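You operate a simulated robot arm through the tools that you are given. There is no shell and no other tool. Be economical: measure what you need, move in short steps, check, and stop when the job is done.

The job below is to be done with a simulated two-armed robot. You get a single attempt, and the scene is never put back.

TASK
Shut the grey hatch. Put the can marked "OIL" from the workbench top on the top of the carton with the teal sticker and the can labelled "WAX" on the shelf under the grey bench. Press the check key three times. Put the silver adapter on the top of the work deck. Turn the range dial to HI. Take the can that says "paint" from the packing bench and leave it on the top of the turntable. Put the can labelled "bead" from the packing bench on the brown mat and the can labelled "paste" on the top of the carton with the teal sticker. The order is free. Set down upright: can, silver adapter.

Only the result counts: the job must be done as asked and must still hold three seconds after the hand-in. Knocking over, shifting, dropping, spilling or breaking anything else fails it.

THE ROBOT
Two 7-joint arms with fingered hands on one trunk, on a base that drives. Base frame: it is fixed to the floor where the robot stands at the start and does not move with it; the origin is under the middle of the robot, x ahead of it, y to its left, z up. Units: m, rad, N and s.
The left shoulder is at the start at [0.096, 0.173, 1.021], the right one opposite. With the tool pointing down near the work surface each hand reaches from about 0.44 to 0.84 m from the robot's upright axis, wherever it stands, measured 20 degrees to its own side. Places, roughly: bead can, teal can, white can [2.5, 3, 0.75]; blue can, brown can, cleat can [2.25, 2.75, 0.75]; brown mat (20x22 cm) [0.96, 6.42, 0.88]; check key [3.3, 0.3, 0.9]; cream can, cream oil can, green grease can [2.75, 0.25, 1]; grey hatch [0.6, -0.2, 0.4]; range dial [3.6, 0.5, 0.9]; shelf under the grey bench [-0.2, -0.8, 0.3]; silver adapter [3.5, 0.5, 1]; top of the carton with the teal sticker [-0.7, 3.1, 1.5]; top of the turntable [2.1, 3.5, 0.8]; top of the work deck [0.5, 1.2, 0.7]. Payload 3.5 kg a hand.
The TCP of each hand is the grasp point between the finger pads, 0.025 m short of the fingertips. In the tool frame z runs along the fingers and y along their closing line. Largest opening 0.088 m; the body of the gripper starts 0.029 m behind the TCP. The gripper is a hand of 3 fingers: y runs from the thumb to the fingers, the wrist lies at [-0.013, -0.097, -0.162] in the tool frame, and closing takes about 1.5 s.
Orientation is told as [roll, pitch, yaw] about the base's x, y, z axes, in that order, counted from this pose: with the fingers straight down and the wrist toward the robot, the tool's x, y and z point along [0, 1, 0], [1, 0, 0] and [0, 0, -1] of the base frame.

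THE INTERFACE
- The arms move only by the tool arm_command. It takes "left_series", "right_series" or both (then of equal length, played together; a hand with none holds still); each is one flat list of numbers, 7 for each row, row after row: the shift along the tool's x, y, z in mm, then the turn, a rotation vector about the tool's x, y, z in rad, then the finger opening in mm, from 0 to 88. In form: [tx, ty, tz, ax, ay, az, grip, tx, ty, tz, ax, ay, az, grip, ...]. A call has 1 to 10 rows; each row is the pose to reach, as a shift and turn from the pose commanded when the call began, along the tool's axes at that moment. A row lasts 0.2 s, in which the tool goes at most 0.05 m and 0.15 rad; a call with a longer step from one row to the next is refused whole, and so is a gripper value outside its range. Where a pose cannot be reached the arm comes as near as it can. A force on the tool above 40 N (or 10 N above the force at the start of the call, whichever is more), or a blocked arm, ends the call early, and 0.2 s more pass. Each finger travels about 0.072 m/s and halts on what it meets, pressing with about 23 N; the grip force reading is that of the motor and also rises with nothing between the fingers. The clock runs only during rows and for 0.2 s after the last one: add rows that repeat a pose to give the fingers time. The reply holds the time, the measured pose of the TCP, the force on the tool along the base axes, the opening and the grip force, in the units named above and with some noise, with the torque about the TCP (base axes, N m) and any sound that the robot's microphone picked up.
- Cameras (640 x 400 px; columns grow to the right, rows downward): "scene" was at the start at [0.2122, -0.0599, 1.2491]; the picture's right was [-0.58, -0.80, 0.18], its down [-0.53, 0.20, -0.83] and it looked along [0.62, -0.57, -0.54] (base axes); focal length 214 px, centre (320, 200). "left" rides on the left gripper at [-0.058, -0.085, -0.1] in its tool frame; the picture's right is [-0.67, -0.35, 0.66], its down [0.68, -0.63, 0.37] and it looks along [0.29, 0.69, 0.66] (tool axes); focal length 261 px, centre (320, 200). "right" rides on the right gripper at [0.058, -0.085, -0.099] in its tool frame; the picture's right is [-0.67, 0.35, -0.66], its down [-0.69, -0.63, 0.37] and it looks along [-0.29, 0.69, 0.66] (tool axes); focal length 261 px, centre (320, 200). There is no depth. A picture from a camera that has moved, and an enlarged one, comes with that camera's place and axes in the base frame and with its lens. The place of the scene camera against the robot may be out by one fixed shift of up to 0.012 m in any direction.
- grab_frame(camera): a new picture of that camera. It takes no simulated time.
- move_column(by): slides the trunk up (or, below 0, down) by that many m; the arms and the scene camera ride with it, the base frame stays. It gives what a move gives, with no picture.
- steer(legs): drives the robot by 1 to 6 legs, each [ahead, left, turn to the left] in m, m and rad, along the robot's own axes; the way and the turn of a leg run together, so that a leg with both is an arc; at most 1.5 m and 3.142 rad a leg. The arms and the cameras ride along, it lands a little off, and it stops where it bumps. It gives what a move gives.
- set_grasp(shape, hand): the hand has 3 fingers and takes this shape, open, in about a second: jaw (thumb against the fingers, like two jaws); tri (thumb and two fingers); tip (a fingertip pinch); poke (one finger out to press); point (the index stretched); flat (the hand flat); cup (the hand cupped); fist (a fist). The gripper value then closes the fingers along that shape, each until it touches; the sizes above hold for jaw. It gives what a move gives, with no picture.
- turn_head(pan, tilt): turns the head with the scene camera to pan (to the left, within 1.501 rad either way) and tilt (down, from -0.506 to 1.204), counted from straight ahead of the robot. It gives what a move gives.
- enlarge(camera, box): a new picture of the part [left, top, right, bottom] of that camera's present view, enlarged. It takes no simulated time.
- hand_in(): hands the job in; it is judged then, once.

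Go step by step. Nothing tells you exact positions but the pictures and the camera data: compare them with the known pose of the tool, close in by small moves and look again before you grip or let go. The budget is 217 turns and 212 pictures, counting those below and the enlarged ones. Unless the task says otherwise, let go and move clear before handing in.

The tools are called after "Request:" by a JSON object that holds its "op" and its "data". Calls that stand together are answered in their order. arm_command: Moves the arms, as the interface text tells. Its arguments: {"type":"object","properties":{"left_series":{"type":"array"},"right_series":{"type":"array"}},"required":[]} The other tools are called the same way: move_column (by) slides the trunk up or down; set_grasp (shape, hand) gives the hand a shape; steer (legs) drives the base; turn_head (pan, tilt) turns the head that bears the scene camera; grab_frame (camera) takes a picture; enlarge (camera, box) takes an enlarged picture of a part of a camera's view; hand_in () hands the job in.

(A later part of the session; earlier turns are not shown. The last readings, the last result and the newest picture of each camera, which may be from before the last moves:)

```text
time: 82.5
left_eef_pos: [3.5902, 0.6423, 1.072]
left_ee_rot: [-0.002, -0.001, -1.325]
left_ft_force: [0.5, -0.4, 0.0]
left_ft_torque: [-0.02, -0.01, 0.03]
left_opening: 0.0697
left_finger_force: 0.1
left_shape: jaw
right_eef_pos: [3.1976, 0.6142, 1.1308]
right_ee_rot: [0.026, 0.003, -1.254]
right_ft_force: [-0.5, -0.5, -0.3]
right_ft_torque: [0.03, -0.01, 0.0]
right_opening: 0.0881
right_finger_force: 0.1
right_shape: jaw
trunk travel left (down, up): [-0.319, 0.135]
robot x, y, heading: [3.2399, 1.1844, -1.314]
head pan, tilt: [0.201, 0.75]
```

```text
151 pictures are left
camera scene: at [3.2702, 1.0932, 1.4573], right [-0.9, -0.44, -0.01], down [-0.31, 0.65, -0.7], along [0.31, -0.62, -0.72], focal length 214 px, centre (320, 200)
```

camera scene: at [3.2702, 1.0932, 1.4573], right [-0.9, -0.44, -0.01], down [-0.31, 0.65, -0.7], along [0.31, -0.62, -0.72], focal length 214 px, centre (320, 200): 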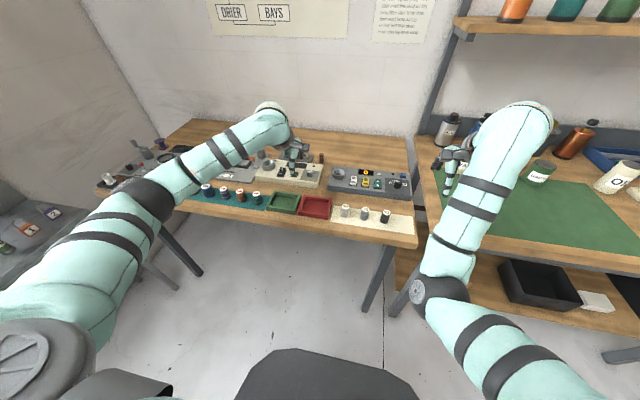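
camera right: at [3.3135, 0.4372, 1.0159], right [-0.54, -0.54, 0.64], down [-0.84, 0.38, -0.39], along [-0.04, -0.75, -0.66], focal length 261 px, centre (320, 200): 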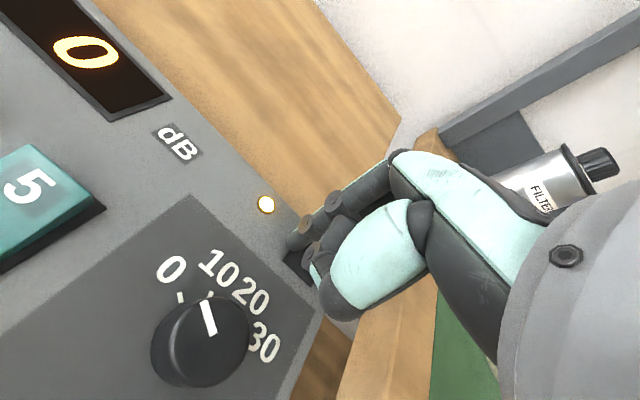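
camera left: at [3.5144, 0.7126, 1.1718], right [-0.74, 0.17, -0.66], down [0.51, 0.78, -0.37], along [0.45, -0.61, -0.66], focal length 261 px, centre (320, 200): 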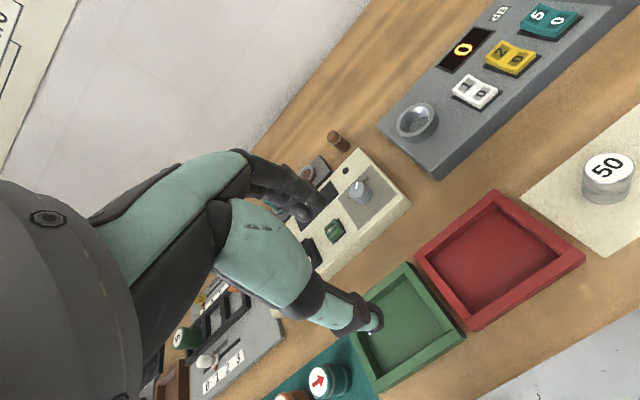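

The "50" adapter is at about (3.427,0.607). I'll move the left hand above it.

Request:
{"op": "arm_command", "data": {"left_series": [-42, -2, 10, 0, 0, 0, 70, -84, -3, 25, 0, 0, 0, 70, -126, -5, 45, 0, 0, 0, 70, -167, -6, 70, 0, 0, 0, 70, -167, -6, 92, 0, 0, 0, 70, -167, -6, 92, 0, 0, 0, 70]}}

Request:
{"op": "grab_frame", "data": {"camera": "left"}}

Request:
{"op": "enlarge", "data": {"camera": "scene", "box": [290, 150, 430, 250]}}

```text
time: 83.9
left_eef_pos: [3.427, 0.6068, 0.9781]
left_ee_rot: [-0.002, -0.001, -1.325]
left_ft_force: [-0.1, 0.2, 0.0]
left_ft_torque: [-0.02, 0.01, -0.02]
left_opening: 0.0699
left_finger_force: 0.0
left_shape: jaw
right_eef_pos: [3.1992, 0.6123, 1.1313]
right_ee_rot: [0.024, 0.001, -1.256]
right_ft_force: [-1.2, -0.4, 0.1]
right_ft_torque: [0.0, -0.01, 0.01]
right_opening: 0.0879
right_finger_force: 0.0
right_shape: jaw
trunk travel left (down, up): [-0.319, 0.135]
robot x, y, heading: [3.2403, 1.1884, -1.317]
head pan, tilt: [0.201, 0.75]
```

```text
150 pictures are left
camera left: at [3.3505, 0.6774, 1.0772], right [-0.74, 0.17, -0.66], down [0.51, 0.78, -0.37], along [0.45, -0.61, -0.66], focal length 261 px, centre (320, 200)
```

left: 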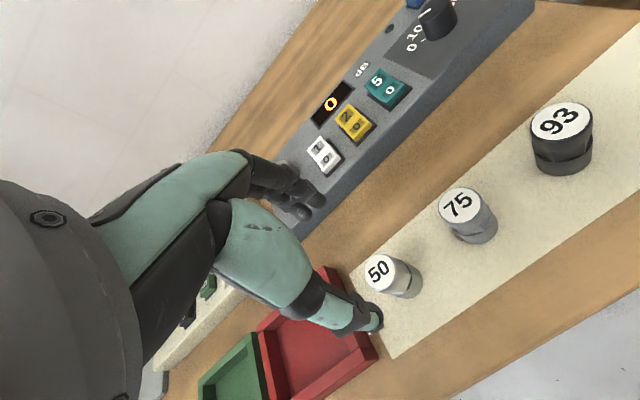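

```text
4.00 times, centred on (360, 200) of scene
camera zoom: at [3.2701, 1.0933, 1.4573], right [-0.9, -0.44, -0.01], down [-0.31, 0.65, -0.7], along [0.31, -0.62, -0.72], focal length 858 px, centre (160, 200)
```

zoom: 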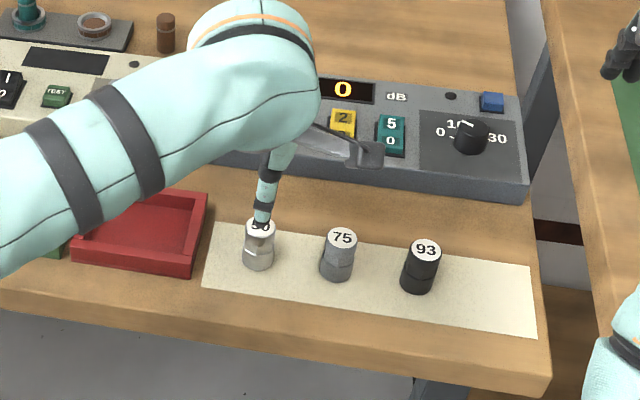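

The adapter's axis is confirmed at (3.427,0.608), top z 0.907. I'll descend and grip.

Request:
{"op": "arm_command", "data": {"left_series": [0, -1, 25, 0, 0, 0, 65, 0, -1, 50, 0, 0, 0, 65, 0, -1, 70, 0, 0, 0, 65, 0, -1, 80, 0, 0, 0, 60, 0, -1, 80, 0, 0, 0, 40, 0, -1, 80, 0, 0, 0, 15, 0, -1, 80, 0, 0, 0, 10, 0, -1, 80, 0, 0, 0, 10, 0, -1, 80, 0, 0, 0, 10]}}

Request:
{"op": "grab_frame", "data": {"camera": "left"}}

```text
time: 85.9
left_eef_pos: [3.4255, 0.6109, 0.8988]
left_ee_rot: [-0.003, -0.002, -1.325]
left_ft_force: [0.6, 0.2, -0.3]
left_ft_torque: [0.0, -0.05, -0.01]
left_opening: 0.0203
left_finger_force: 23.4
left_shape: jaw
right_eef_pos: [3.1981, 0.6132, 1.1314]
right_ee_rot: [0.025, 0.0, -1.257]
right_ft_force: [-0.1, -0.2, -0.8]
right_ft_torque: [0.01, 0.0, 0.0]
right_opening: 0.0878
right_finger_force: 0.0
right_shape: jaw
trunk travel left (down, up): [-0.319, 0.135]
robot x, y, heading: [3.2391, 1.1867, -1.311]
head pan, tilt: [0.201, 0.75]
```

```text
148 pictures are left
camera left: at [3.3504, 0.6801, 0.9986], right [-0.74, 0.17, -0.66], down [0.51, 0.78, -0.37], along [0.45, -0.61, -0.66], focal length 261 px, centre (320, 200)
```

left: 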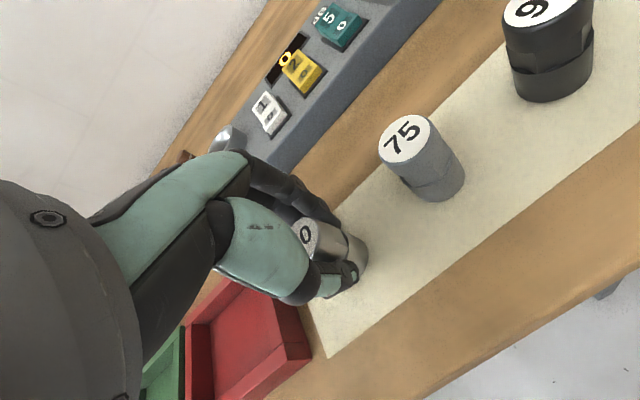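

The adapter is held. I'll lift it and shift along to the WAX can.

Request:
{"op": "arm_command", "data": {"left_series": [0, 0, -20, 0, 0, 0, 10, 0, 0, -60, 0, 0, 0, 10, 0, 0, -105, 0, 0, 0, 10, 0, 0, -150, 0, 0, 0, 10, 30, 0, -188, 0, 0, 0, 10, 60, 0, -220, 0, 0, 0, 10, 80, 0, -240, 0, 0, 0, 10, 80, 0, -240, 0, 0, 0, 10]}}

Request:
{"op": "steer", "data": {"legs": [[0.0, -0.238, 0], [0.18, 0, 0]]}}

Request:
{"op": "turn_head", "data": {"pan": -0.2, "tilt": 0.75}}

Request:
{"op": "grab_frame", "data": {"camera": "scene"}}

Request:
{"op": "grab_frame", "data": {"camera": "right"}}

```text
time: 87.7
left_eef_pos: [3.5017, 0.6312, 1.1422]
left_ee_rot: [-0.001, -0.002, -1.324]
left_ft_force: [0.5, 0.1, -1.0]
left_ft_torque: [0.0, -0.01, 0.01]
left_opening: 0.0201
left_finger_force: 23.6
left_shape: jaw
right_eef_pos: [3.1987, 0.6124, 1.1318]
right_ee_rot: [0.023, 0.0, -1.255]
right_ft_force: [-0.2, 0.1, -0.3]
right_ft_torque: [-0.01, 0.03, -0.01]
right_opening: 0.0878
right_finger_force: 0.0
right_shape: jaw
trunk travel left (down, up): [-0.319, 0.135]
robot x, y, heading: [3.2414, 1.1859, -1.316]
head pan, tilt: [0.201, 0.75]
```

```text
time: 90.6
left_eef_pos: [3.3222, 0.4032, 1.1414]
left_ee_rot: [-0.002, -0.003, -1.314]
left_ft_force: [-0.1, -0.1, 0.1]
left_ft_torque: [0.02, 0.01, -0.01]
left_opening: 0.0199
left_finger_force: 22.7
left_shape: jaw
right_eef_pos: [3.0197, 0.3856, 1.1334]
right_ee_rot: [0.024, 0.0, -1.246]
right_ft_force: [-0.6, 0.4, -0.4]
right_ft_torque: [0.01, 0.01, 0.02]
right_opening: 0.0878
right_finger_force: 0.0
right_shape: jaw
trunk travel left (down, up): [-0.319, 0.135]
robot x, y, heading: [3.0545, 0.9562, -1.306]
head pan, tilt: [0.201, 0.75]
```

```text
time: 91.4
left_eef_pos: [3.3225, 0.4012, 1.1406]
left_ee_rot: [-0.002, -0.001, -1.316]
left_ft_force: [-0.1, 0.5, -0.7]
left_ft_torque: [-0.01, 0.01, 0.02]
left_opening: 0.0203
left_finger_force: 23.0
left_shape: jaw
right_eef_pos: [3.0186, 0.3814, 1.1312]
right_ee_rot: [0.025, 0.004, -1.246]
right_ft_force: [0.6, 0.7, 0.3]
right_ft_torque: [0.01, -0.01, -0.03]
right_opening: 0.0879
right_finger_force: 0.0
right_shape: jaw
trunk travel left (down, up): [-0.319, 0.135]
robot x, y, heading: [3.0558, 0.9584, -1.3]
head pan, tilt: [-0.201, 0.75]
```

```text
147 pictures are left
camera scene: at [3.0554, 0.8542, 1.4572], right [-1.0, -0.07, 0.01], down [-0.05, 0.72, -0.7], along [0.04, -0.7, -0.72], focal length 214 px, centre (320, 200)
```

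scene: 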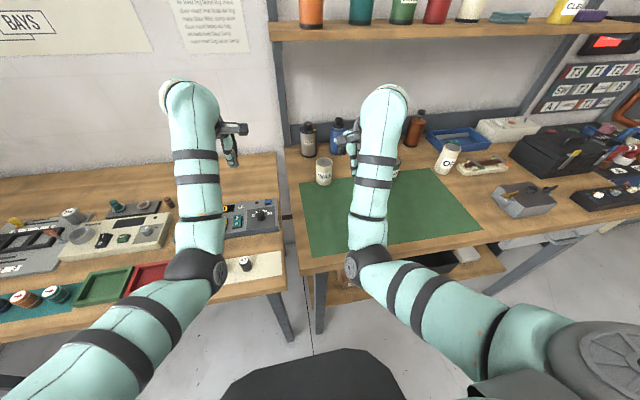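

```text
146 pictures are left
camera right: at [3.0451, 0.4801, 1.2323], right [-0.54, -0.55, 0.64], down [-0.84, 0.38, -0.38], along [-0.03, -0.74, -0.67], focal length 261 px, centre (320, 200)
```

right: 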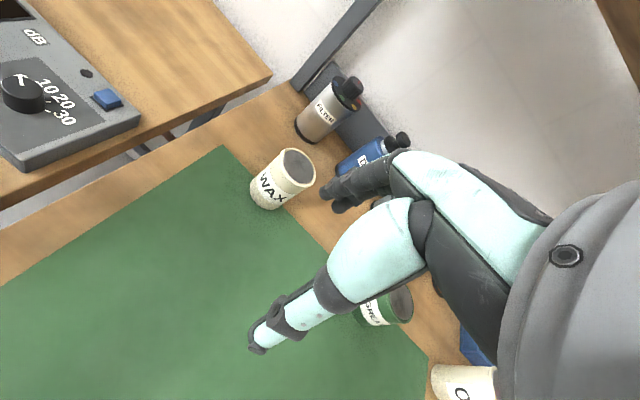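

WAX stands at about (3.09,0.187), roughly 97 mm tall. I'll bring the right hand above it.

Request:
{"op": "arm_command", "data": {"right_series": [1, 40, 15, 0, 0, 0, 88, 2, 80, 35, 0, 0, 0, 88, 3, 120, 55, 0, 0, 0, 88, 4, 160, 80, 0, 0, 0, 88, 5, 195, 105, 0, 0, 0, 88, 6, 207, 122, 0, 0, 0, 88, 6, 207, 122, 0, 0, 0, 88]}}

Request:
{"op": "grab_frame", "data": {"camera": "right"}}

Request:
{"op": "enlarge", "data": {"camera": "scene", "box": [270, 80, 430, 220]}}

```text
time: 93.0
left_eef_pos: [3.3228, 0.4008, 1.1413]
left_ee_rot: [0.0, -0.002, -1.319]
left_ft_force: [0.2, -0.9, -1.1]
left_ft_torque: [0.01, -0.01, 0.02]
left_opening: 0.0201
left_finger_force: 23.1
left_shape: jaw
right_eef_pos: [3.074, 0.2096, 1.0222]
right_ee_rot: [0.026, 0.002, -1.248]
right_ft_force: [-0.4, -0.3, 0.5]
right_ft_torque: [-0.01, -0.01, 0.02]
right_opening: 0.088
right_finger_force: 0.1
right_shape: jaw
right hand out of reach, approached as far as the arm can: row 5, 6, 7
trunk travel left (down, up): [-0.319, 0.135]
robot x, y, heading: [3.0584, 0.9577, -1.299]
head pan, tilt: [-0.201, 0.75]
```

```text
145 pictures are left
camera right: at [3.0992, 0.3085, 1.1226], right [-0.54, -0.55, 0.64], down [-0.84, 0.38, -0.38], along [-0.03, -0.74, -0.67], focal length 261 px, centre (320, 200)
```

right: 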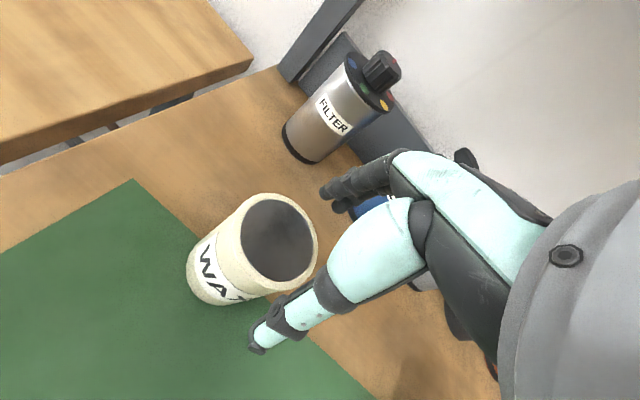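

```text
2.86 times, centred on (350, 150) of scene
camera zoom: at [3.0552, 0.8541, 1.4572], right [-1.0, -0.06, 0.01], down [-0.05, 0.72, -0.7], along [0.04, -0.7, -0.72], focal length 613 px, centre (234, 343)
```

zoom: 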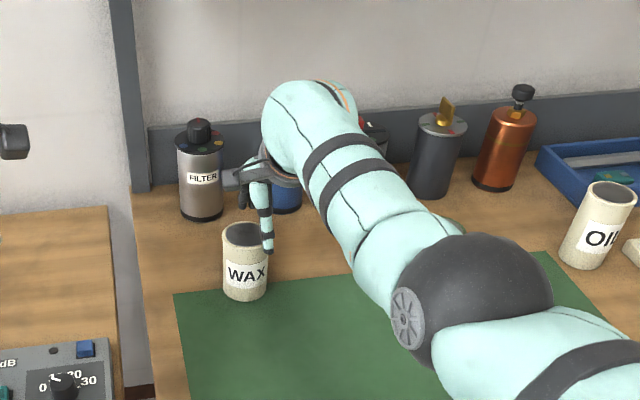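

The arm ran out of reach; the can's top is at z≈0.983, position (3.088,0.207). I'll raise the hand a bit and drive 6 cm closer.

Request:
{"op": "arm_command", "data": {"right_series": [0, -30, -30, 0, 0, 0, 88, 0, -60, -50, 0, 0, 0, 88, 0, -60, -50, 0, 0, 0, 88]}}

Request:
{"op": "steer", "data": {"legs": [[0.07, 0, 0]]}}

Request:
{"op": "grab_frame", "data": {"camera": "right"}}

```text
time: 93.8
left_eef_pos: [3.3216, 0.4012, 1.1403]
left_ee_rot: [-0.002, -0.003, -1.317]
left_ft_force: [0.7, 0.1, -0.8]
left_ft_torque: [0.01, -0.02, 0.02]
left_opening: 0.0201
left_finger_force: 23.4
left_shape: jaw
right_eef_pos: [3.0525, 0.2678, 1.0712]
right_ee_rot: [0.027, 0.003, -1.246]
right_ft_force: [0.5, -0.1, 0.7]
right_ft_torque: [0.0, 0.04, 0.02]
right_opening: 0.0878
right_finger_force: 0.0
right_shape: jaw
trunk travel left (down, up): [-0.319, 0.135]
robot x, y, heading: [3.0564, 0.9566, -1.303]
head pan, tilt: [-0.201, 0.75]
```

```text
time: 94.8
left_eef_pos: [3.3402, 0.3391, 1.1443]
left_ee_rot: [-0.003, -0.005, -1.317]
left_ft_force: [-0.1, 0.3, -0.5]
left_ft_torque: [0.02, 0.02, -0.01]
left_opening: 0.0199
left_finger_force: 23.2
left_shape: jaw
right_eef_pos: [3.0698, 0.2052, 1.0733]
right_ee_rot: [0.024, -0.002, -1.247]
right_ft_force: [-0.9, 0.1, 0.6]
right_ft_torque: [0.01, -0.01, -0.01]
right_opening: 0.0879
right_finger_force: 0.1
right_shape: jaw
trunk travel left (down, up): [-0.319, 0.135]
robot x, y, heading: [3.0752, 0.8908, -1.307]
head pan, tilt: [-0.201, 0.75]
```

```text
143 pictures are left
camera right: at [3.0953, 0.3032, 1.1741], right [-0.54, -0.55, 0.64], down [-0.84, 0.38, -0.38], along [-0.03, -0.74, -0.67], focal length 261 px, centre (320, 200)
```

right: 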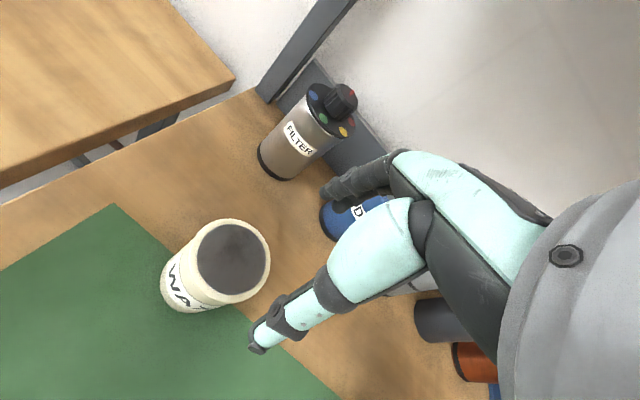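

The can is at (3.087,0.209); I'll align 17 mm sideways, lower over it and look before closing.

Request:
{"op": "arm_command", "data": {"right_series": [17, 2, 0, 0, 0, 0, 88, 17, 2, 30, 0, 0, 0, 88, 17, 2, 60, 0, 0, 0, 88, 17, 2, 60, 0, 0, 0, 88]}}

Request:
{"op": "grab_frame", "data": {"camera": "right"}}

Request:
{"op": "enlarge", "data": {"camera": "scene", "box": [270, 80, 430, 220]}}

```text
time: 95.8
left_eef_pos: [3.3408, 0.3363, 1.1409]
left_ee_rot: [-0.002, -0.004, -1.319]
left_ft_force: [0.5, -0.7, -0.6]
left_ft_torque: [0.01, 0.0, 0.02]
left_opening: 0.0201
left_finger_force: 22.8
left_shape: jaw
right_eef_pos: [3.0881, 0.2075, 1.0123]
right_ee_rot: [0.024, 0.002, -1.248]
right_ft_force: [0.5, 0.1, 0.8]
right_ft_torque: [-0.04, -0.04, 0.01]
right_opening: 0.0879
right_finger_force: 0.0
right_shape: jaw
trunk travel left (down, up): [-0.319, 0.135]
robot x, y, heading: [3.0718, 0.8928, -1.308]
head pan, tilt: [-0.201, 0.75]
```

```text
142 pictures are left
camera right: at [3.1144, 0.3043, 1.1125], right [-0.54, -0.55, 0.64], down [-0.84, 0.38, -0.38], along [-0.03, -0.74, -0.67], focal length 261 px, centre (320, 200)
```

right: 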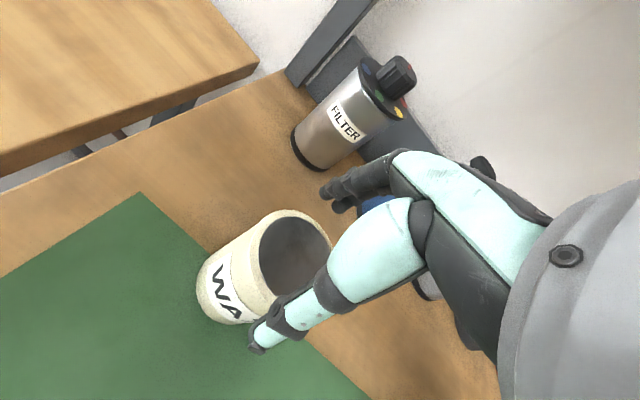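

```text
2.86 times, centred on (350, 150) of scene
camera zoom: at [3.0729, 0.7904, 1.4574], right [-1.0, -0.06, 0.01], down [-0.05, 0.71, -0.7], along [0.04, -0.7, -0.72], focal length 613 px, centre (234, 343)
```

zoom: 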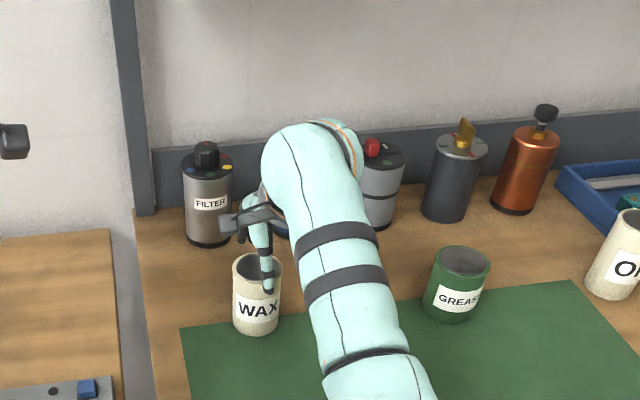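

The can's mouth is centred exactly on the tool axis. I'll lower the last 50 mm and close.

Request:
{"op": "arm_command", "data": {"right_series": [0, 0, 12, 0, 0, 0, 88, 0, 0, 24, 0, 0, 0, 88, 0, 0, 36, 0, 0, 0, 88, 0, 0, 48, 0, 0, 0, 88, 0, 0, 48, 0, 0, 0, 60, 0, 0, 48, 0, 0, 0, 50, 0, 0, 48, 0, 0, 0, 50, 0, 0, 48, 0, 0, 0, 50]}}

Request:
{"op": "grab_frame", "data": {"camera": "right"}}

```text
time: 97.6
left_eef_pos: [3.3399, 0.3385, 1.1417]
left_ee_rot: [-0.002, -0.002, -1.319]
left_ft_force: [-1.1, 0.3, -0.6]
left_ft_torque: [0.02, -0.03, -0.03]
left_opening: 0.02
left_finger_force: 22.6
left_shape: jaw
right_eef_pos: [3.0899, 0.2084, 0.9657]
right_ee_rot: [0.024, -0.001, -1.248]
right_ft_force: [0.5, 1.2, 15.5]
right_ft_torque: [-0.37, -0.06, -0.03]
right_opening: 0.0538
right_finger_force: 22.9
right_shape: jaw
trunk travel left (down, up): [-0.319, 0.135]
robot x, y, heading: [3.0735, 0.8892, -1.309]
head pan, tilt: [-0.201, 0.75]
```

```text
140 pictures are left
camera right: at [3.1147, 0.3059, 1.0659], right [-0.54, -0.55, 0.64], down [-0.84, 0.38, -0.38], along [-0.03, -0.74, -0.67], focal length 261 px, centre (320, 200)
```

right: 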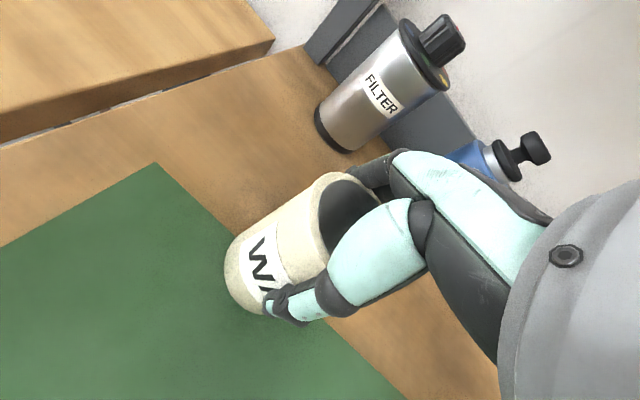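

The WAX can is gripped. I'll lift it and check.

Request:
{"op": "arm_command", "data": {"right_series": [0, 0, -10, 0, 0, 0, 45, 0, 0, -40, 0, 0, 0, 45, 0, 0, -80, 0, 0, 0, 45, 0, -30, -110, 0, 0, 0, 45, 0, -60, -140, 0, 0, 0, 45, 0, -95, -160, 0, 0, 0, 45, 0, -130, -170, 0, 0, 0, 45, 0, -130, -170, 0, 0, 0, 45]}}

Request:
{"op": "grab_frame", "data": {"camera": "right"}}

Request:
{"op": "grab_frame", "data": {"camera": "scene"}}

```text
time: 99.6
left_eef_pos: [3.3407, 0.3353, 1.1403]
left_ee_rot: [-0.002, -0.002, -1.318]
left_ft_force: [-0.2, 0.1, -0.5]
left_ft_torque: [0.03, 0.01, 0.03]
left_opening: 0.0199
left_finger_force: 22.6
left_shape: jaw
right_eef_pos: [3.0, 0.311, 1.1469]
right_ee_rot: [-0.017, -0.023, -1.324]
right_ft_force: [-0.4, -0.2, -2.1]
right_ft_torque: [-0.01, 0.02, -0.02]
right_opening: 0.0531
right_finger_force: 22.6
right_shape: jaw
trunk travel left (down, up): [-0.319, 0.135]
robot x, y, heading: [3.0738, 0.8956, -1.309]
head pan, tilt: [-0.201, 0.75]
stopped in row 8 (right hand): the arm was blocked; the commanded pose is now the measured one
```

```text
139 pictures are left
camera right: at [3.0371, 0.4101, 1.2426], right [-0.56, -0.48, 0.68], down [-0.82, 0.43, -0.37], along [-0.12, -0.76, -0.64], focal length 261 px, centre (320, 200)
```

right: 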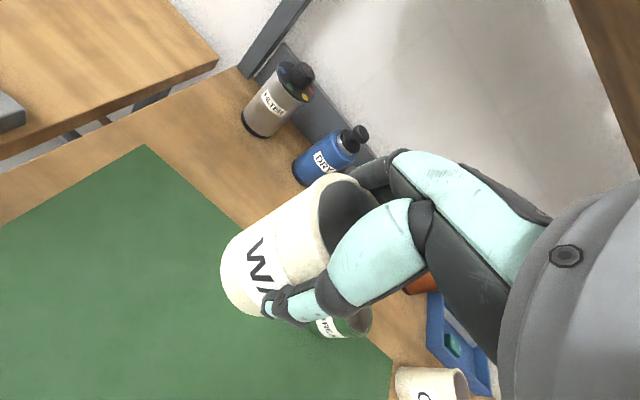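

```text
138 pictures are left
camera scene: at [3.073, 0.7888, 1.4572], right [-1.0, -0.06, 0.01], down [-0.05, 0.72, -0.7], along [0.04, -0.7, -0.72], focal length 214 px, centre (320, 200)
```

scene: 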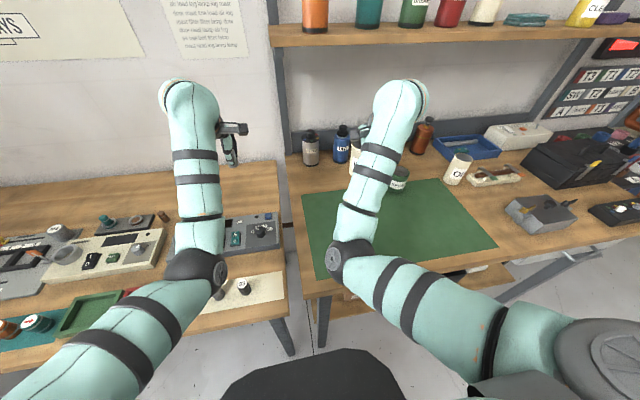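

WAX is up; the arm just hit a joint stop at the end. I'll back out and drive along to the work deck in stages.

Request:
{"op": "steer", "data": {"legs": [[-0.35, 0, 0], [0, 0, -1.518], [1.5, 0, 0], [0, 0, 0.338]]}}

Request:
{"op": "turn_head", "data": {"pan": -0.2, "tilt": 0.5}}

Request:
{"op": "grab_frame", "data": {"camera": "scene"}}

```text
time: 113.7
left_eef_pos: [1.164, 0.237, 1.141]
left_ee_rot: [-0.002, -0.002, -2.466]
left_ft_force: [-0.6, -0.5, -1.1]
left_ft_torque: [-0.04, -0.02, -0.01]
left_opening: 0.0198
left_finger_force: 23.1
left_shape: jaw
right_eef_pos: [1.0006, 0.5374, 1.1464]
right_ee_rot: [-0.016, -0.022, -2.47]
right_ft_force: [-0.4, -0.1, -3.6]
right_ft_torque: [-0.02, 0.0, 0.0]
right_opening: 0.0525
right_finger_force: 22.9
right_shape: jaw
trunk travel left (down, up): [-0.319, 0.135]
robot x, y, heading: [1.5589, 0.7103, -2.451]
head pan, tilt: [-0.201, 0.75]
```

```text
time: 114.4
left_eef_pos: [1.1639, 0.2377, 1.1406]
left_ee_rot: [-0.001, -0.001, -2.464]
left_ft_force: [0.2, -0.1, -0.6]
left_ft_torque: [-0.02, 0.01, 0.06]
left_opening: 0.0202
left_finger_force: 22.8
left_shape: jaw
right_eef_pos: [1.0023, 0.5369, 1.1467]
right_ee_rot: [-0.022, -0.024, -2.472]
right_ft_force: [-0.2, -0.5, -3.8]
right_ft_torque: [-0.03, 0.01, -0.03]
right_opening: 0.0525
right_finger_force: 22.8
right_shape: jaw
trunk travel left (down, up): [-0.319, 0.135]
robot x, y, heading: [1.5612, 0.708, -2.453]
head pan, tilt: [-0.201, 0.499]
```

```text
137 pictures are left
camera scene: at [1.4562, 0.6517, 1.4787], right [-0.47, 0.88, 0.01], down [0.46, 0.25, -0.85], along [-0.76, -0.4, -0.52], focal length 214 px, centre (320, 200)
```

scene: 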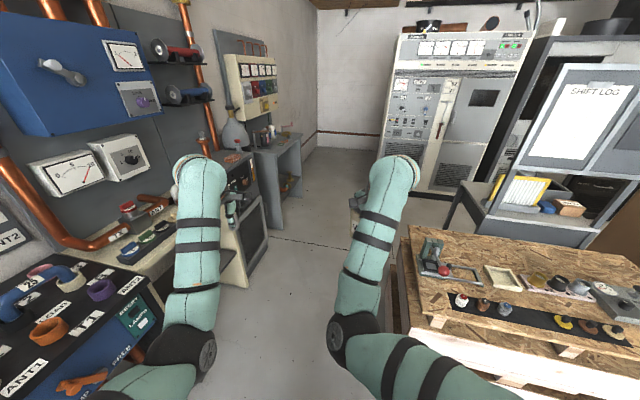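

I can see the deck's right end and the shut hatch from here. I'll enlarge both.

Request:
{"op": "enlarge", "data": {"camera": "scene", "box": [400, 200, 640, 360]}}

Request:
{"op": "enlarge", "data": {"camera": "scene", "box": [200, 100, 330, 300]}}

Request:
{"op": "turn_head", "data": {"pan": -0.9, "tilt": 0.6}}

Request:
{"op": "grab_frame", "data": {"camera": "scene"}}

```text
2.50 times, centred on (520, 280) of scene
camera zoom: at [1.4562, 0.6517, 1.4787], right [-0.47, 0.88, 0.01], down [0.46, 0.25, -0.85], along [-0.76, -0.4, -0.52], focal length 536 px, centre (-180, 0)
```

zoom: 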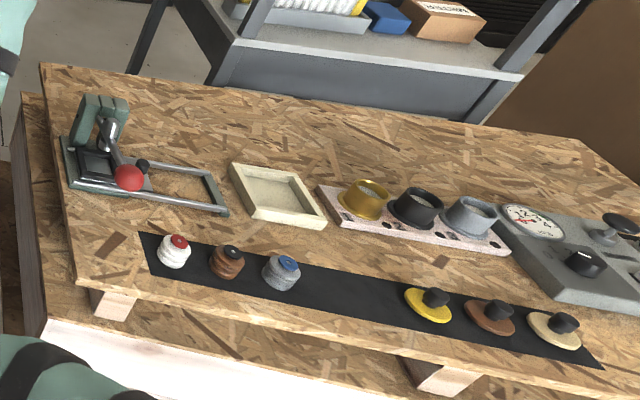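

```text
2.00 times, centred on (265, 200) of scene
camera zoom: at [1.4562, 0.6517, 1.4787], right [-0.47, 0.88, 0.01], down [0.46, 0.25, -0.85], along [-0.76, -0.4, -0.52], focal length 429 px, centre (430, 200)
```

zoom: 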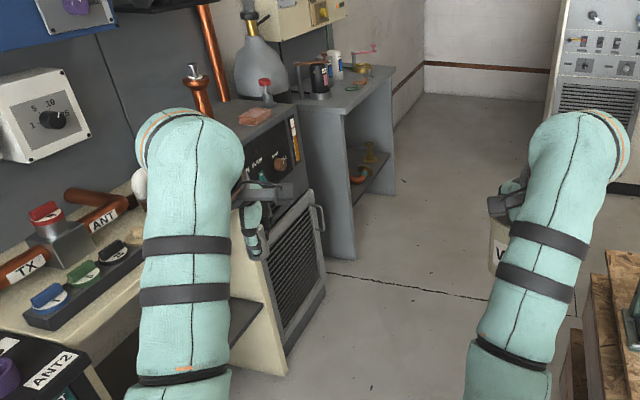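

```text
time: 115.5
left_eef_pos: [1.1637, 0.2382, 1.1409]
left_ee_rot: [-0.002, 0.0, -2.464]
left_ft_force: [0.4, -0.6, -0.5]
left_ft_torque: [-0.01, 0.02, -0.01]
left_opening: 0.0196
left_finger_force: 23.5
left_shape: jaw
right_eef_pos: [1.0013, 0.5372, 1.1466]
right_ee_rot: [-0.02, -0.025, -2.473]
right_ft_force: [0.2, -0.5, -3.9]
right_ft_torque: [0.0, 0.0, 0.0]
right_opening: 0.0528
right_finger_force: 23.3
right_shape: jaw
trunk travel left (down, up): [-0.319, 0.135]
robot x, y, heading: [1.5607, 0.7096, -2.454]
head pan, tilt: [-0.901, 0.6]
```

```text
134 pictures are left
camera scene: at [1.4503, 0.7132, 1.4714], right [0.21, 0.98, 0.04], down [0.58, -0.09, -0.81], along [-0.78, 0.19, -0.59], focal length 214 px, centre (320, 200)
```

scene: 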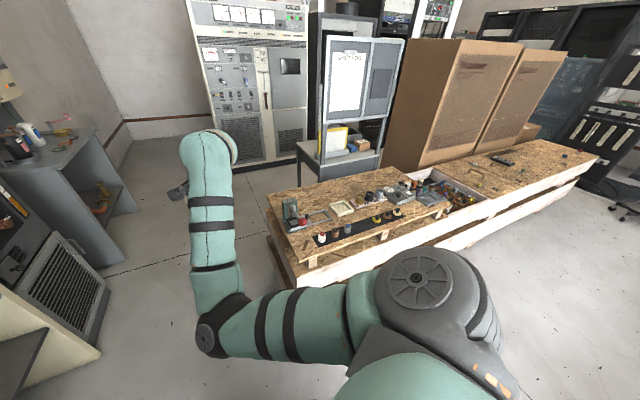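

The hatch looks shut. The deck's near corner at about (0.785,0.80) is free for the adapter. I'll position myself east of the deck, facing it.

Request:
{"op": "steer", "data": {"legs": [[0.06, -0.174, 0], [0, 0, -0.929]]}}

Request:
{"op": "turn_head", "data": {"pan": 0.1, "tilt": 0.8}}

Request:
{"op": "grab_frame", "data": {"camera": "scene"}}

Request:
{"op": "grab_frame", "data": {"camera": "left"}}

```text
time: 119.4
left_eef_pos: [0.7893, 0.8401, 1.1411]
left_ee_rot: [-0.003, -0.002, 2.888]
left_ft_force: [-0.4, 0.0, -1.2]
left_ft_torque: [0.01, 0.0, 0.01]
left_opening: 0.0199
left_finger_force: 22.8
left_shape: jaw
right_eef_pos: [0.9321, 1.1469, 1.1467]
right_ee_rot: [-0.02, -0.023, 2.881]
right_ft_force: [-0.1, -0.1, -3.3]
right_ft_torque: [-0.02, -0.01, 0.0]
right_opening: 0.0526
right_finger_force: 22.4
right_shape: jaw
trunk travel left (down, up): [-0.319, 0.135]
robot x, y, heading: [1.4042, 0.8048, 2.896]
head pan, tilt: [-0.901, 0.6]
```

```text
time: 120.7
left_eef_pos: [0.7895, 0.8387, 1.1404]
left_ee_rot: [0.0, -0.001, 2.889]
left_ft_force: [-0.7, 0.3, -0.1]
left_ft_torque: [-0.01, 0.0, -0.02]
left_opening: 0.0193
left_finger_force: 23.0
left_shape: jaw
right_eef_pos: [0.9328, 1.1493, 1.1464]
right_ee_rot: [-0.019, -0.024, 2.881]
right_ft_force: [0.2, 0.4, -3.2]
right_ft_torque: [-0.04, -0.01, 0.01]
right_opening: 0.0526
right_finger_force: 23.0
right_shape: jaw
trunk travel left (down, up): [-0.319, 0.135]
robot x, y, heading: [1.4041, 0.8056, 2.903]
head pan, tilt: [0.099, 0.799]
```

```text
133 pictures are left
camera scene: at [1.299, 0.8151, 1.4533], right [0.14, 0.99, -0.01], down [0.74, -0.11, -0.66], along [-0.65, 0.09, -0.75], focal length 214 px, centre (320, 200)
```

scene: 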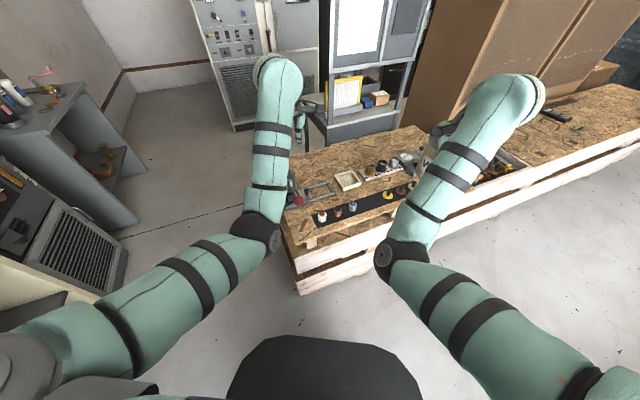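

```text
132 pictures are left
camera left: at [0.887, 0.8753, 1.2405], right [0.5, 0.56, -0.66], down [0.44, -0.82, -0.37], along [-0.74, -0.1, -0.66], focal length 261 px, centre (320, 200)
```

left: 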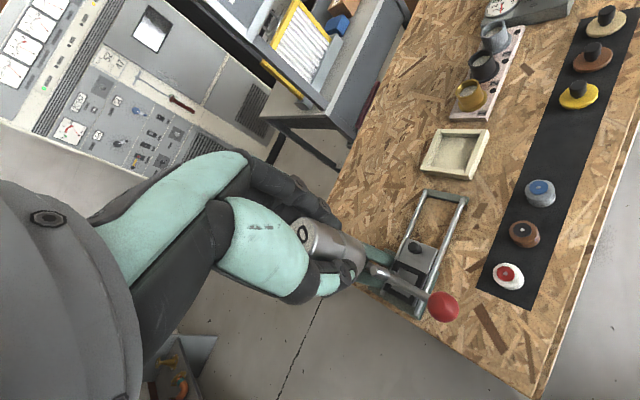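

The clamp's red lever ball hangs right over that corner, so I'll instead use the free patch near (0.655,1.09) between tray and strip. I'll shift sideways to put it in good reach of the left hand.

Request:
{"op": "steer", "data": {"legs": [[0, -0.28, 0], [0.12, 0, 0]]}}

Request:
{"op": "grab_frame", "data": {"camera": "left"}}

Request:
{"op": "grab_frame", "data": {"camera": "scene"}}

```text
time: 123.5
left_eef_pos: [0.7425, 1.1411, 1.1426]
left_ee_rot: [-0.002, -0.003, 2.891]
left_ft_force: [0.0, 0.4, -0.9]
left_ft_torque: [-0.01, -0.02, 0.02]
left_opening: 0.0195
left_finger_force: 22.7
left_shape: jaw
right_eef_pos: [0.8859, 1.4519, 1.1464]
right_ee_rot: [-0.017, -0.024, 2.884]
right_ft_force: [0.0, 0.0, -2.3]
right_ft_torque: [-0.02, -0.01, -0.01]
right_opening: 0.0525
right_finger_force: 22.9
right_shape: jaw
trunk travel left (down, up): [-0.319, 0.135]
robot x, y, heading: [1.3566, 1.1039, 2.905]
head pan, tilt: [0.099, 0.799]
```

```text
131 pictures are left
camera left: at [0.8402, 1.1777, 1.2413], right [0.5, 0.56, -0.66], down [0.44, -0.82, -0.37], along [-0.75, -0.1, -0.66], focal length 261 px, centre (320, 200)
```

left: 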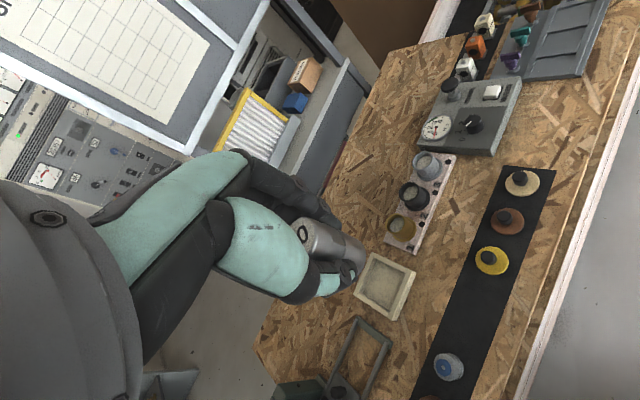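

```text
130 pictures are left
camera scene: at [1.2525, 1.118, 1.4535], right [0.14, 0.99, -0.01], down [0.74, -0.11, -0.66], along [-0.66, 0.09, -0.75], focal length 214 px, centre (320, 200)
```

scene: 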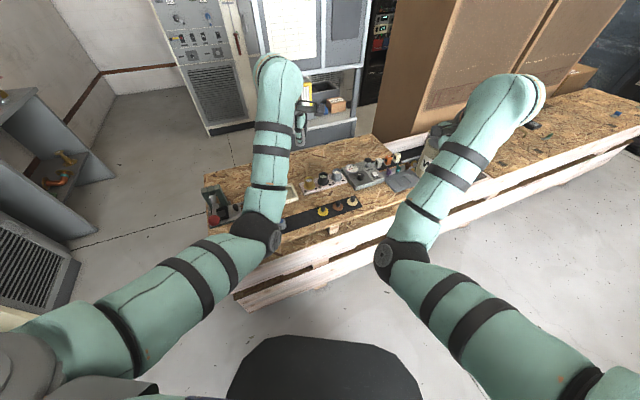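

The clear spot between tray, rack and strip is about (0.637,1.135), deck top near z 0.695. I'll bring the adapter down above it.

Request:
{"op": "arm_command", "data": {"left_series": [8, 25, 38, 0, 0, 0, 10, 16, 50, 76, 0, 0, 0, 10, 24, 75, 114, 0, 0, 0, 10, 32, 100, 152, 0, 0, 0, 10, 32, 100, 198, 0, 0, 0, 10, 32, 100, 244, 0, 0, 0, 10, 32, 100, 285, 0, 0, 0, 10, 32, 100, 325, 0, 0, 0, 10, 32, 100, 325, 0, 0, 0, 10]}}

Request:
{"op": "grab_frame", "data": {"camera": "left"}}

Request:
{"op": "enlarge", "data": {"camera": "scene", "box": [230, 120, 410, 260]}}

```text
time: 125.5
left_eef_pos: [0.6679, 1.1164, 0.8421]
left_ee_rot: [-0.002, 0.0, 2.891]
left_ft_force: [-0.6, 1.1, -0.5]
left_ft_torque: [0.0, -0.02, 0.0]
left_opening: 0.0196
left_finger_force: 22.7
left_shape: jaw
left hand out of reach, approached as far as the arm can: row 6, 7, 8, 9
right_eef_pos: [0.8836, 1.4514, 1.1473]
right_ee_rot: [-0.02, -0.024, 2.881]
right_ft_force: [-0.1, 0.7, -2.5]
right_ft_torque: [-0.03, 0.02, -0.04]
right_opening: 0.0523
right_finger_force: 23.1
right_shape: jaw
trunk travel left (down, up): [-0.319, 0.135]
robot x, y, heading: [1.3568, 1.1053, 2.901]
head pan, tilt: [0.099, 0.799]
```

```text
129 pictures are left
camera left: at [0.7656, 1.1538, 0.9416], right [0.5, 0.56, -0.66], down [0.44, -0.82, -0.37], along [-0.74, -0.1, -0.66], focal length 261 px, centre (320, 200)
```

left: 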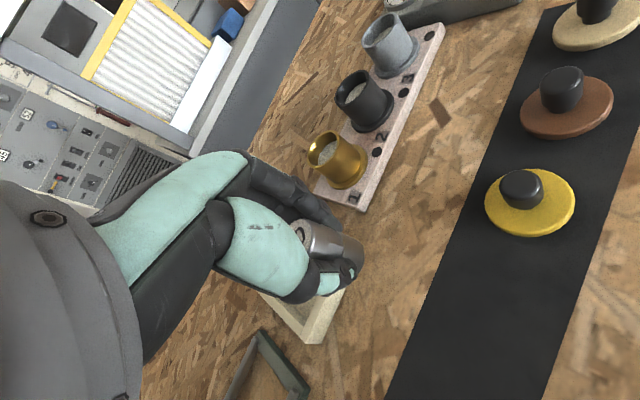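

```text
2.86 times, centred on (320, 190) of scene
camera zoom: at [1.2505, 1.1176, 1.4533], right [0.14, 0.99, 0.0], down [0.74, -0.11, -0.66], along [-0.65, 0.09, -0.75], focal length 613 px, centre (320, 229)
```

zoom: 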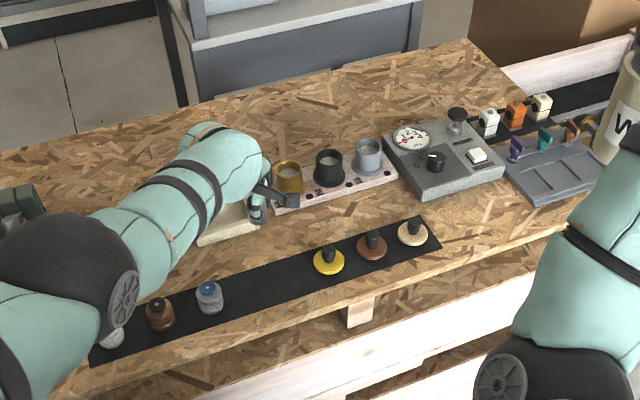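

The trunk is too high for that reach. I'll lift the left hand a little, lower the trunk 12 cm, and look again.

Request:
{"op": "arm_command", "data": {"left_series": [32, 100, 280, 0, 0, 0, 10, 32, 100, 235, 0, 0, 0, 10, 32, 100, 235, 0, 0, 0, 10]}}

```text
refused: row 1 steps farther than a row can; nothing moved
```

Rows are relative to the current pose; corrected.

Request:
{"op": "arm_command", "data": {"left_series": [0, 0, -45, 0, 0, 0, 10, 0, 0, -90, 0, 0, 0, 10, 0, 0, -90, 0, 0, 0, 10]}}

Request:
{"op": "move_column", "data": {"by": -0.12}}

Request:
{"op": "grab_frame", "data": {"camera": "left"}}

```text
time: 126.3
left_eef_pos: [0.64, 1.1274, 0.9263]
left_ee_rot: [-0.002, 0.001, 2.891]
left_ft_force: [-0.3, -0.6, -0.6]
left_ft_torque: [0.0, 0.0, -0.01]
left_opening: 0.0193
left_finger_force: 22.7
left_shape: jaw
left hand out of reach, approached as far as the arm can: row 1, 2, 3
right_eef_pos: [0.8828, 1.452, 1.1463]
right_ee_rot: [-0.02, -0.026, 2.882]
right_ft_force: [-0.3, -0.1, -2.9]
right_ft_torque: [0.01, 0.01, -0.03]
right_opening: 0.0523
right_finger_force: 23.0
right_shape: jaw
trunk travel left (down, up): [-0.319, 0.135]
robot x, y, heading: [1.3542, 1.1046, 2.902]
head pan, tilt: [0.099, 0.799]
```

```text
time: 127.6
left_eef_pos: [0.6365, 1.1301, 0.7506]
left_ee_rot: [-0.006, 0.073, 2.89]
left_ft_force: [8.9, -0.1, 27.4]
left_ft_torque: [0.13, -0.38, -0.07]
left_opening: 0.0172
left_finger_force: 22.8
left_shape: jaw
right_eef_pos: [0.8937, 1.4854, 1.0393]
right_ee_rot: [-0.055, -0.044, 2.815]
right_ft_force: [-0.3, 1.0, -4.2]
right_ft_torque: [-0.02, 0.0, -0.07]
right_opening: 0.0524
right_finger_force: 23.4
right_shape: jaw
trunk travel left (down, up): [-0.205, 0.25]
robot x, y, heading: [1.3557, 1.1071, 2.899]
head pan, tilt: [0.099, 0.799]
stopped: the force on the tool passed its limit at 66 N (the readings are from after the stop); the commanded pose is now the measured one
```

```text
127 pictures are left
camera left: at [0.7261, 1.1679, 0.8577], right [0.55, 0.55, -0.62], down [0.46, -0.82, -0.32], along [-0.69, -0.11, -0.71], focal length 261 px, centre (320, 200)
```

left: 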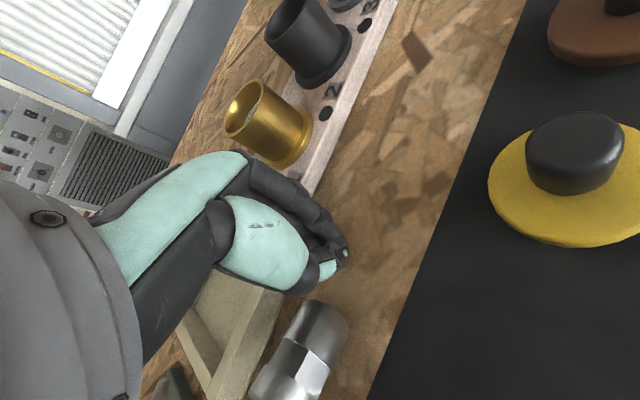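

The adapter touched the deck during the trunk move and slipped out of the fingers. I'll raise the hand straight up and look.

Request:
{"op": "arm_command", "data": {"left_series": [0, 0, -20, 0, 0, 0, 15, 0, 0, -60, 0, 0, 0, 30, 0, 0, -105, 0, 0, 0, 60, 0, 0, -145, 0, 0, 0, 60, 0, 0, -145, 0, 0, 0, 60]}}

Request:
{"op": "grab_frame", "data": {"camera": "left"}}

Request:
{"op": "enlarge", "data": {"camera": "scene", "box": [200, 120, 400, 260]}}

```text
time: 128.8
left_eef_pos: [0.5995, 1.1422, 0.8866]
left_ee_rot: [-0.006, 0.084, 2.891]
left_ft_force: [-0.2, -0.1, -0.1]
left_ft_torque: [0.0, 0.01, -0.01]
left_opening: 0.0595
left_finger_force: 0.0
left_shape: jaw
left hand out of reach, approached as far as the arm can: row 1, 2, 3, 4, 5
right_eef_pos: [0.889, 1.4858, 1.0377]
right_ee_rot: [-0.058, -0.041, 2.818]
right_ft_force: [0.7, -0.5, -2.5]
right_ft_torque: [0.02, 0.02, -0.01]
right_opening: 0.0519
right_finger_force: 22.8
right_shape: jaw
trunk travel left (down, up): [-0.205, 0.25]
robot x, y, heading: [1.3598, 1.1062, 2.9]
head pan, tilt: [0.099, 0.799]
```

```text
126 pictures are left
camera left: at [0.6888, 1.18, 0.9933], right [0.56, 0.55, -0.62], down [0.47, -0.83, -0.32], along [-0.69, -0.11, -0.72], focal length 261 px, centre (320, 200)
```

left: 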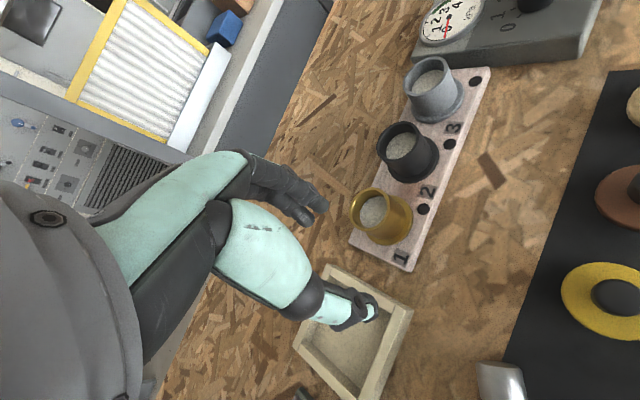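

```text
2.86 times, centred on (300, 190) of scene
camera zoom: at [1.1944, 1.1316, 1.3219], right [0.14, 0.99, -0.02], down [0.81, -0.13, -0.57], along [-0.57, 0.07, -0.82], focal length 613 px, centre (377, 229)
```

zoom: 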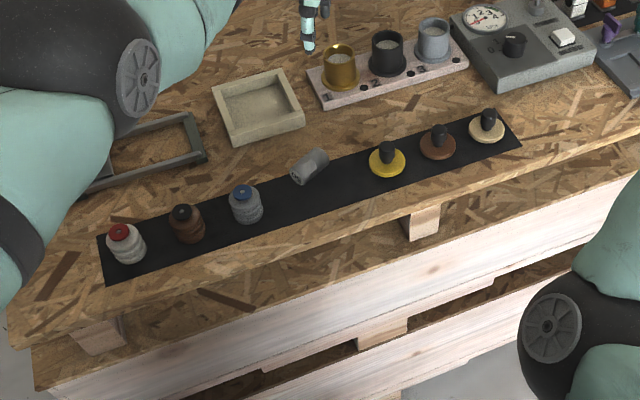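

The adapter lies on its side by the strip. I'll pull the left hand back and up for a clear view of how it lies.

Request:
{"op": "arm_command", "data": {"left_series": [0, -45, 0, 0, 0, 0, 60, 0, -80, -20, 0, 0, 0, 60, 0, -80, -50, 0, 0, 0, 60, 0, -80, -50, 0, 0, 0, 60]}}

Request:
{"op": "grab_frame", "data": {"camera": "left"}}

Request:
{"op": "enlarge", "data": {"camera": "scene", "box": [240, 130, 380, 230]}}

```text
time: 129.8
left_eef_pos: [0.5995, 1.1556, 0.9369]
left_ee_rot: [-0.006, 0.084, 2.89]
left_ft_force: [0.2, -0.2, 0.8]
left_ft_torque: [-0.04, 0.04, 0.01]
left_opening: 0.0597
left_finger_force: 0.2
left_shape: jaw
left hand out of reach, approached as far as the arm can: row 1, 2, 3, 4
right_eef_pos: [0.8887, 1.4862, 1.0377]
right_ee_rot: [-0.059, -0.041, 2.817]
right_ft_force: [-0.7, -0.6, -2.8]
right_ft_torque: [-0.04, 0.01, 0.0]
right_opening: 0.0525
right_finger_force: 23.0
right_shape: jaw
trunk travel left (down, up): [-0.205, 0.25]
robot x, y, heading: [1.3619, 1.1069, 2.899]
head pan, tilt: [0.099, 0.799]
```

```text
124 pictures are left
camera left: at [0.6885, 1.1935, 1.044], right [0.56, 0.55, -0.62], down [0.47, -0.83, -0.32], along [-0.69, -0.11, -0.72], focal length 261 px, centre (320, 200)
```

left: 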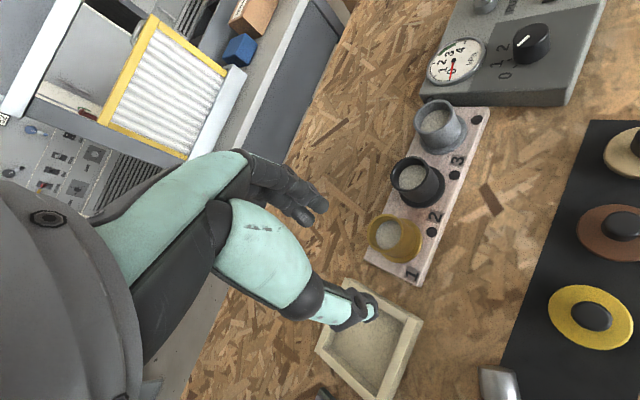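

```text
4.00 times, centred on (310, 180) of scene
camera zoom: at [1.1942, 1.1318, 1.3219], right [0.14, 0.99, -0.02], down [0.81, -0.13, -0.57], along [-0.57, 0.07, -0.82], focal length 858 px, centre (360, 280)
```

zoom: 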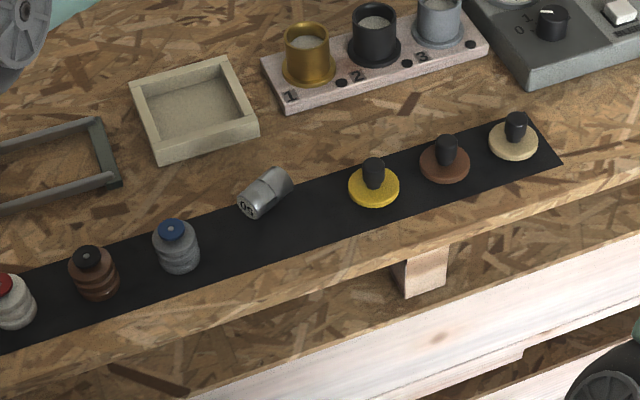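

I'm over-stretched and leaning. I'll drive back 12 cm and retract the left hand properly.

Request:
{"op": "steer", "data": {"legs": [[-0.1, 0, 0]]}}

Request:
{"op": "arm_command", "data": {"left_series": [0, -45, 0, 0, 0, 0, 60, 0, -90, 0, 0, 0, 0, 60, 0, -130, 0, 0, 0, 0, 60, 0, -130, 0, 0, 0, 0, 60]}}

Request:
{"op": "grab_frame", "data": {"camera": "left"}}

```text
time: 130.9
left_eef_pos: [0.6964, 1.1317, 0.9367]
left_ee_rot: [-0.004, 0.085, 2.889]
left_ft_force: [0.7, 0.7, 0.3]
left_ft_torque: [0.01, -0.01, -0.01]
left_opening: 0.0599
left_finger_force: 0.0
left_shape: jaw
right_eef_pos: [0.9881, 1.4625, 1.0381]
right_ee_rot: [-0.056, -0.041, 2.816]
right_ft_force: [-0.3, -0.5, -2.5]
right_ft_torque: [0.0, 0.03, 0.03]
right_opening: 0.0525
right_finger_force: 22.6
right_shape: jaw
trunk travel left (down, up): [-0.205, 0.25]
robot x, y, heading: [1.4543, 1.0802, 2.901]
head pan, tilt: [0.099, 0.799]
```

```text
time: 131.9
left_eef_pos: [0.7021, 1.1442, 0.9393]
left_ee_rot: [-0.005, 0.085, 2.891]
left_ft_force: [-0.1, -0.5, 0.9]
left_ft_torque: [0.01, 0.01, -0.03]
left_opening: 0.0597
left_finger_force: 0.0
left_shape: jaw
left hand out of reach, approached as far as the arm can: row 1, 2, 3, 4
right_eef_pos: [0.9873, 1.4634, 1.0374]
right_ee_rot: [-0.058, -0.041, 2.815]
right_ft_force: [0.2, -0.4, -3.8]
right_ft_torque: [-0.01, 0.05, 0.0]
right_opening: 0.0523
right_finger_force: 23.0
right_shape: jaw
trunk travel left (down, up): [-0.205, 0.25]
robot x, y, heading: [1.454, 1.0855, 2.9]
head pan, tilt: [0.099, 0.799]
```

```text
122 pictures are left
camera left: at [0.7909, 1.1834, 1.0447], right [0.56, 0.55, -0.62], down [0.47, -0.83, -0.31], along [-0.69, -0.11, -0.72], focal length 261 px, centre (320, 200)
```

left: 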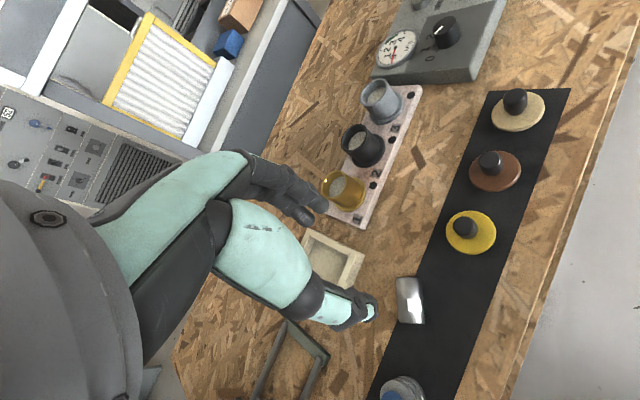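

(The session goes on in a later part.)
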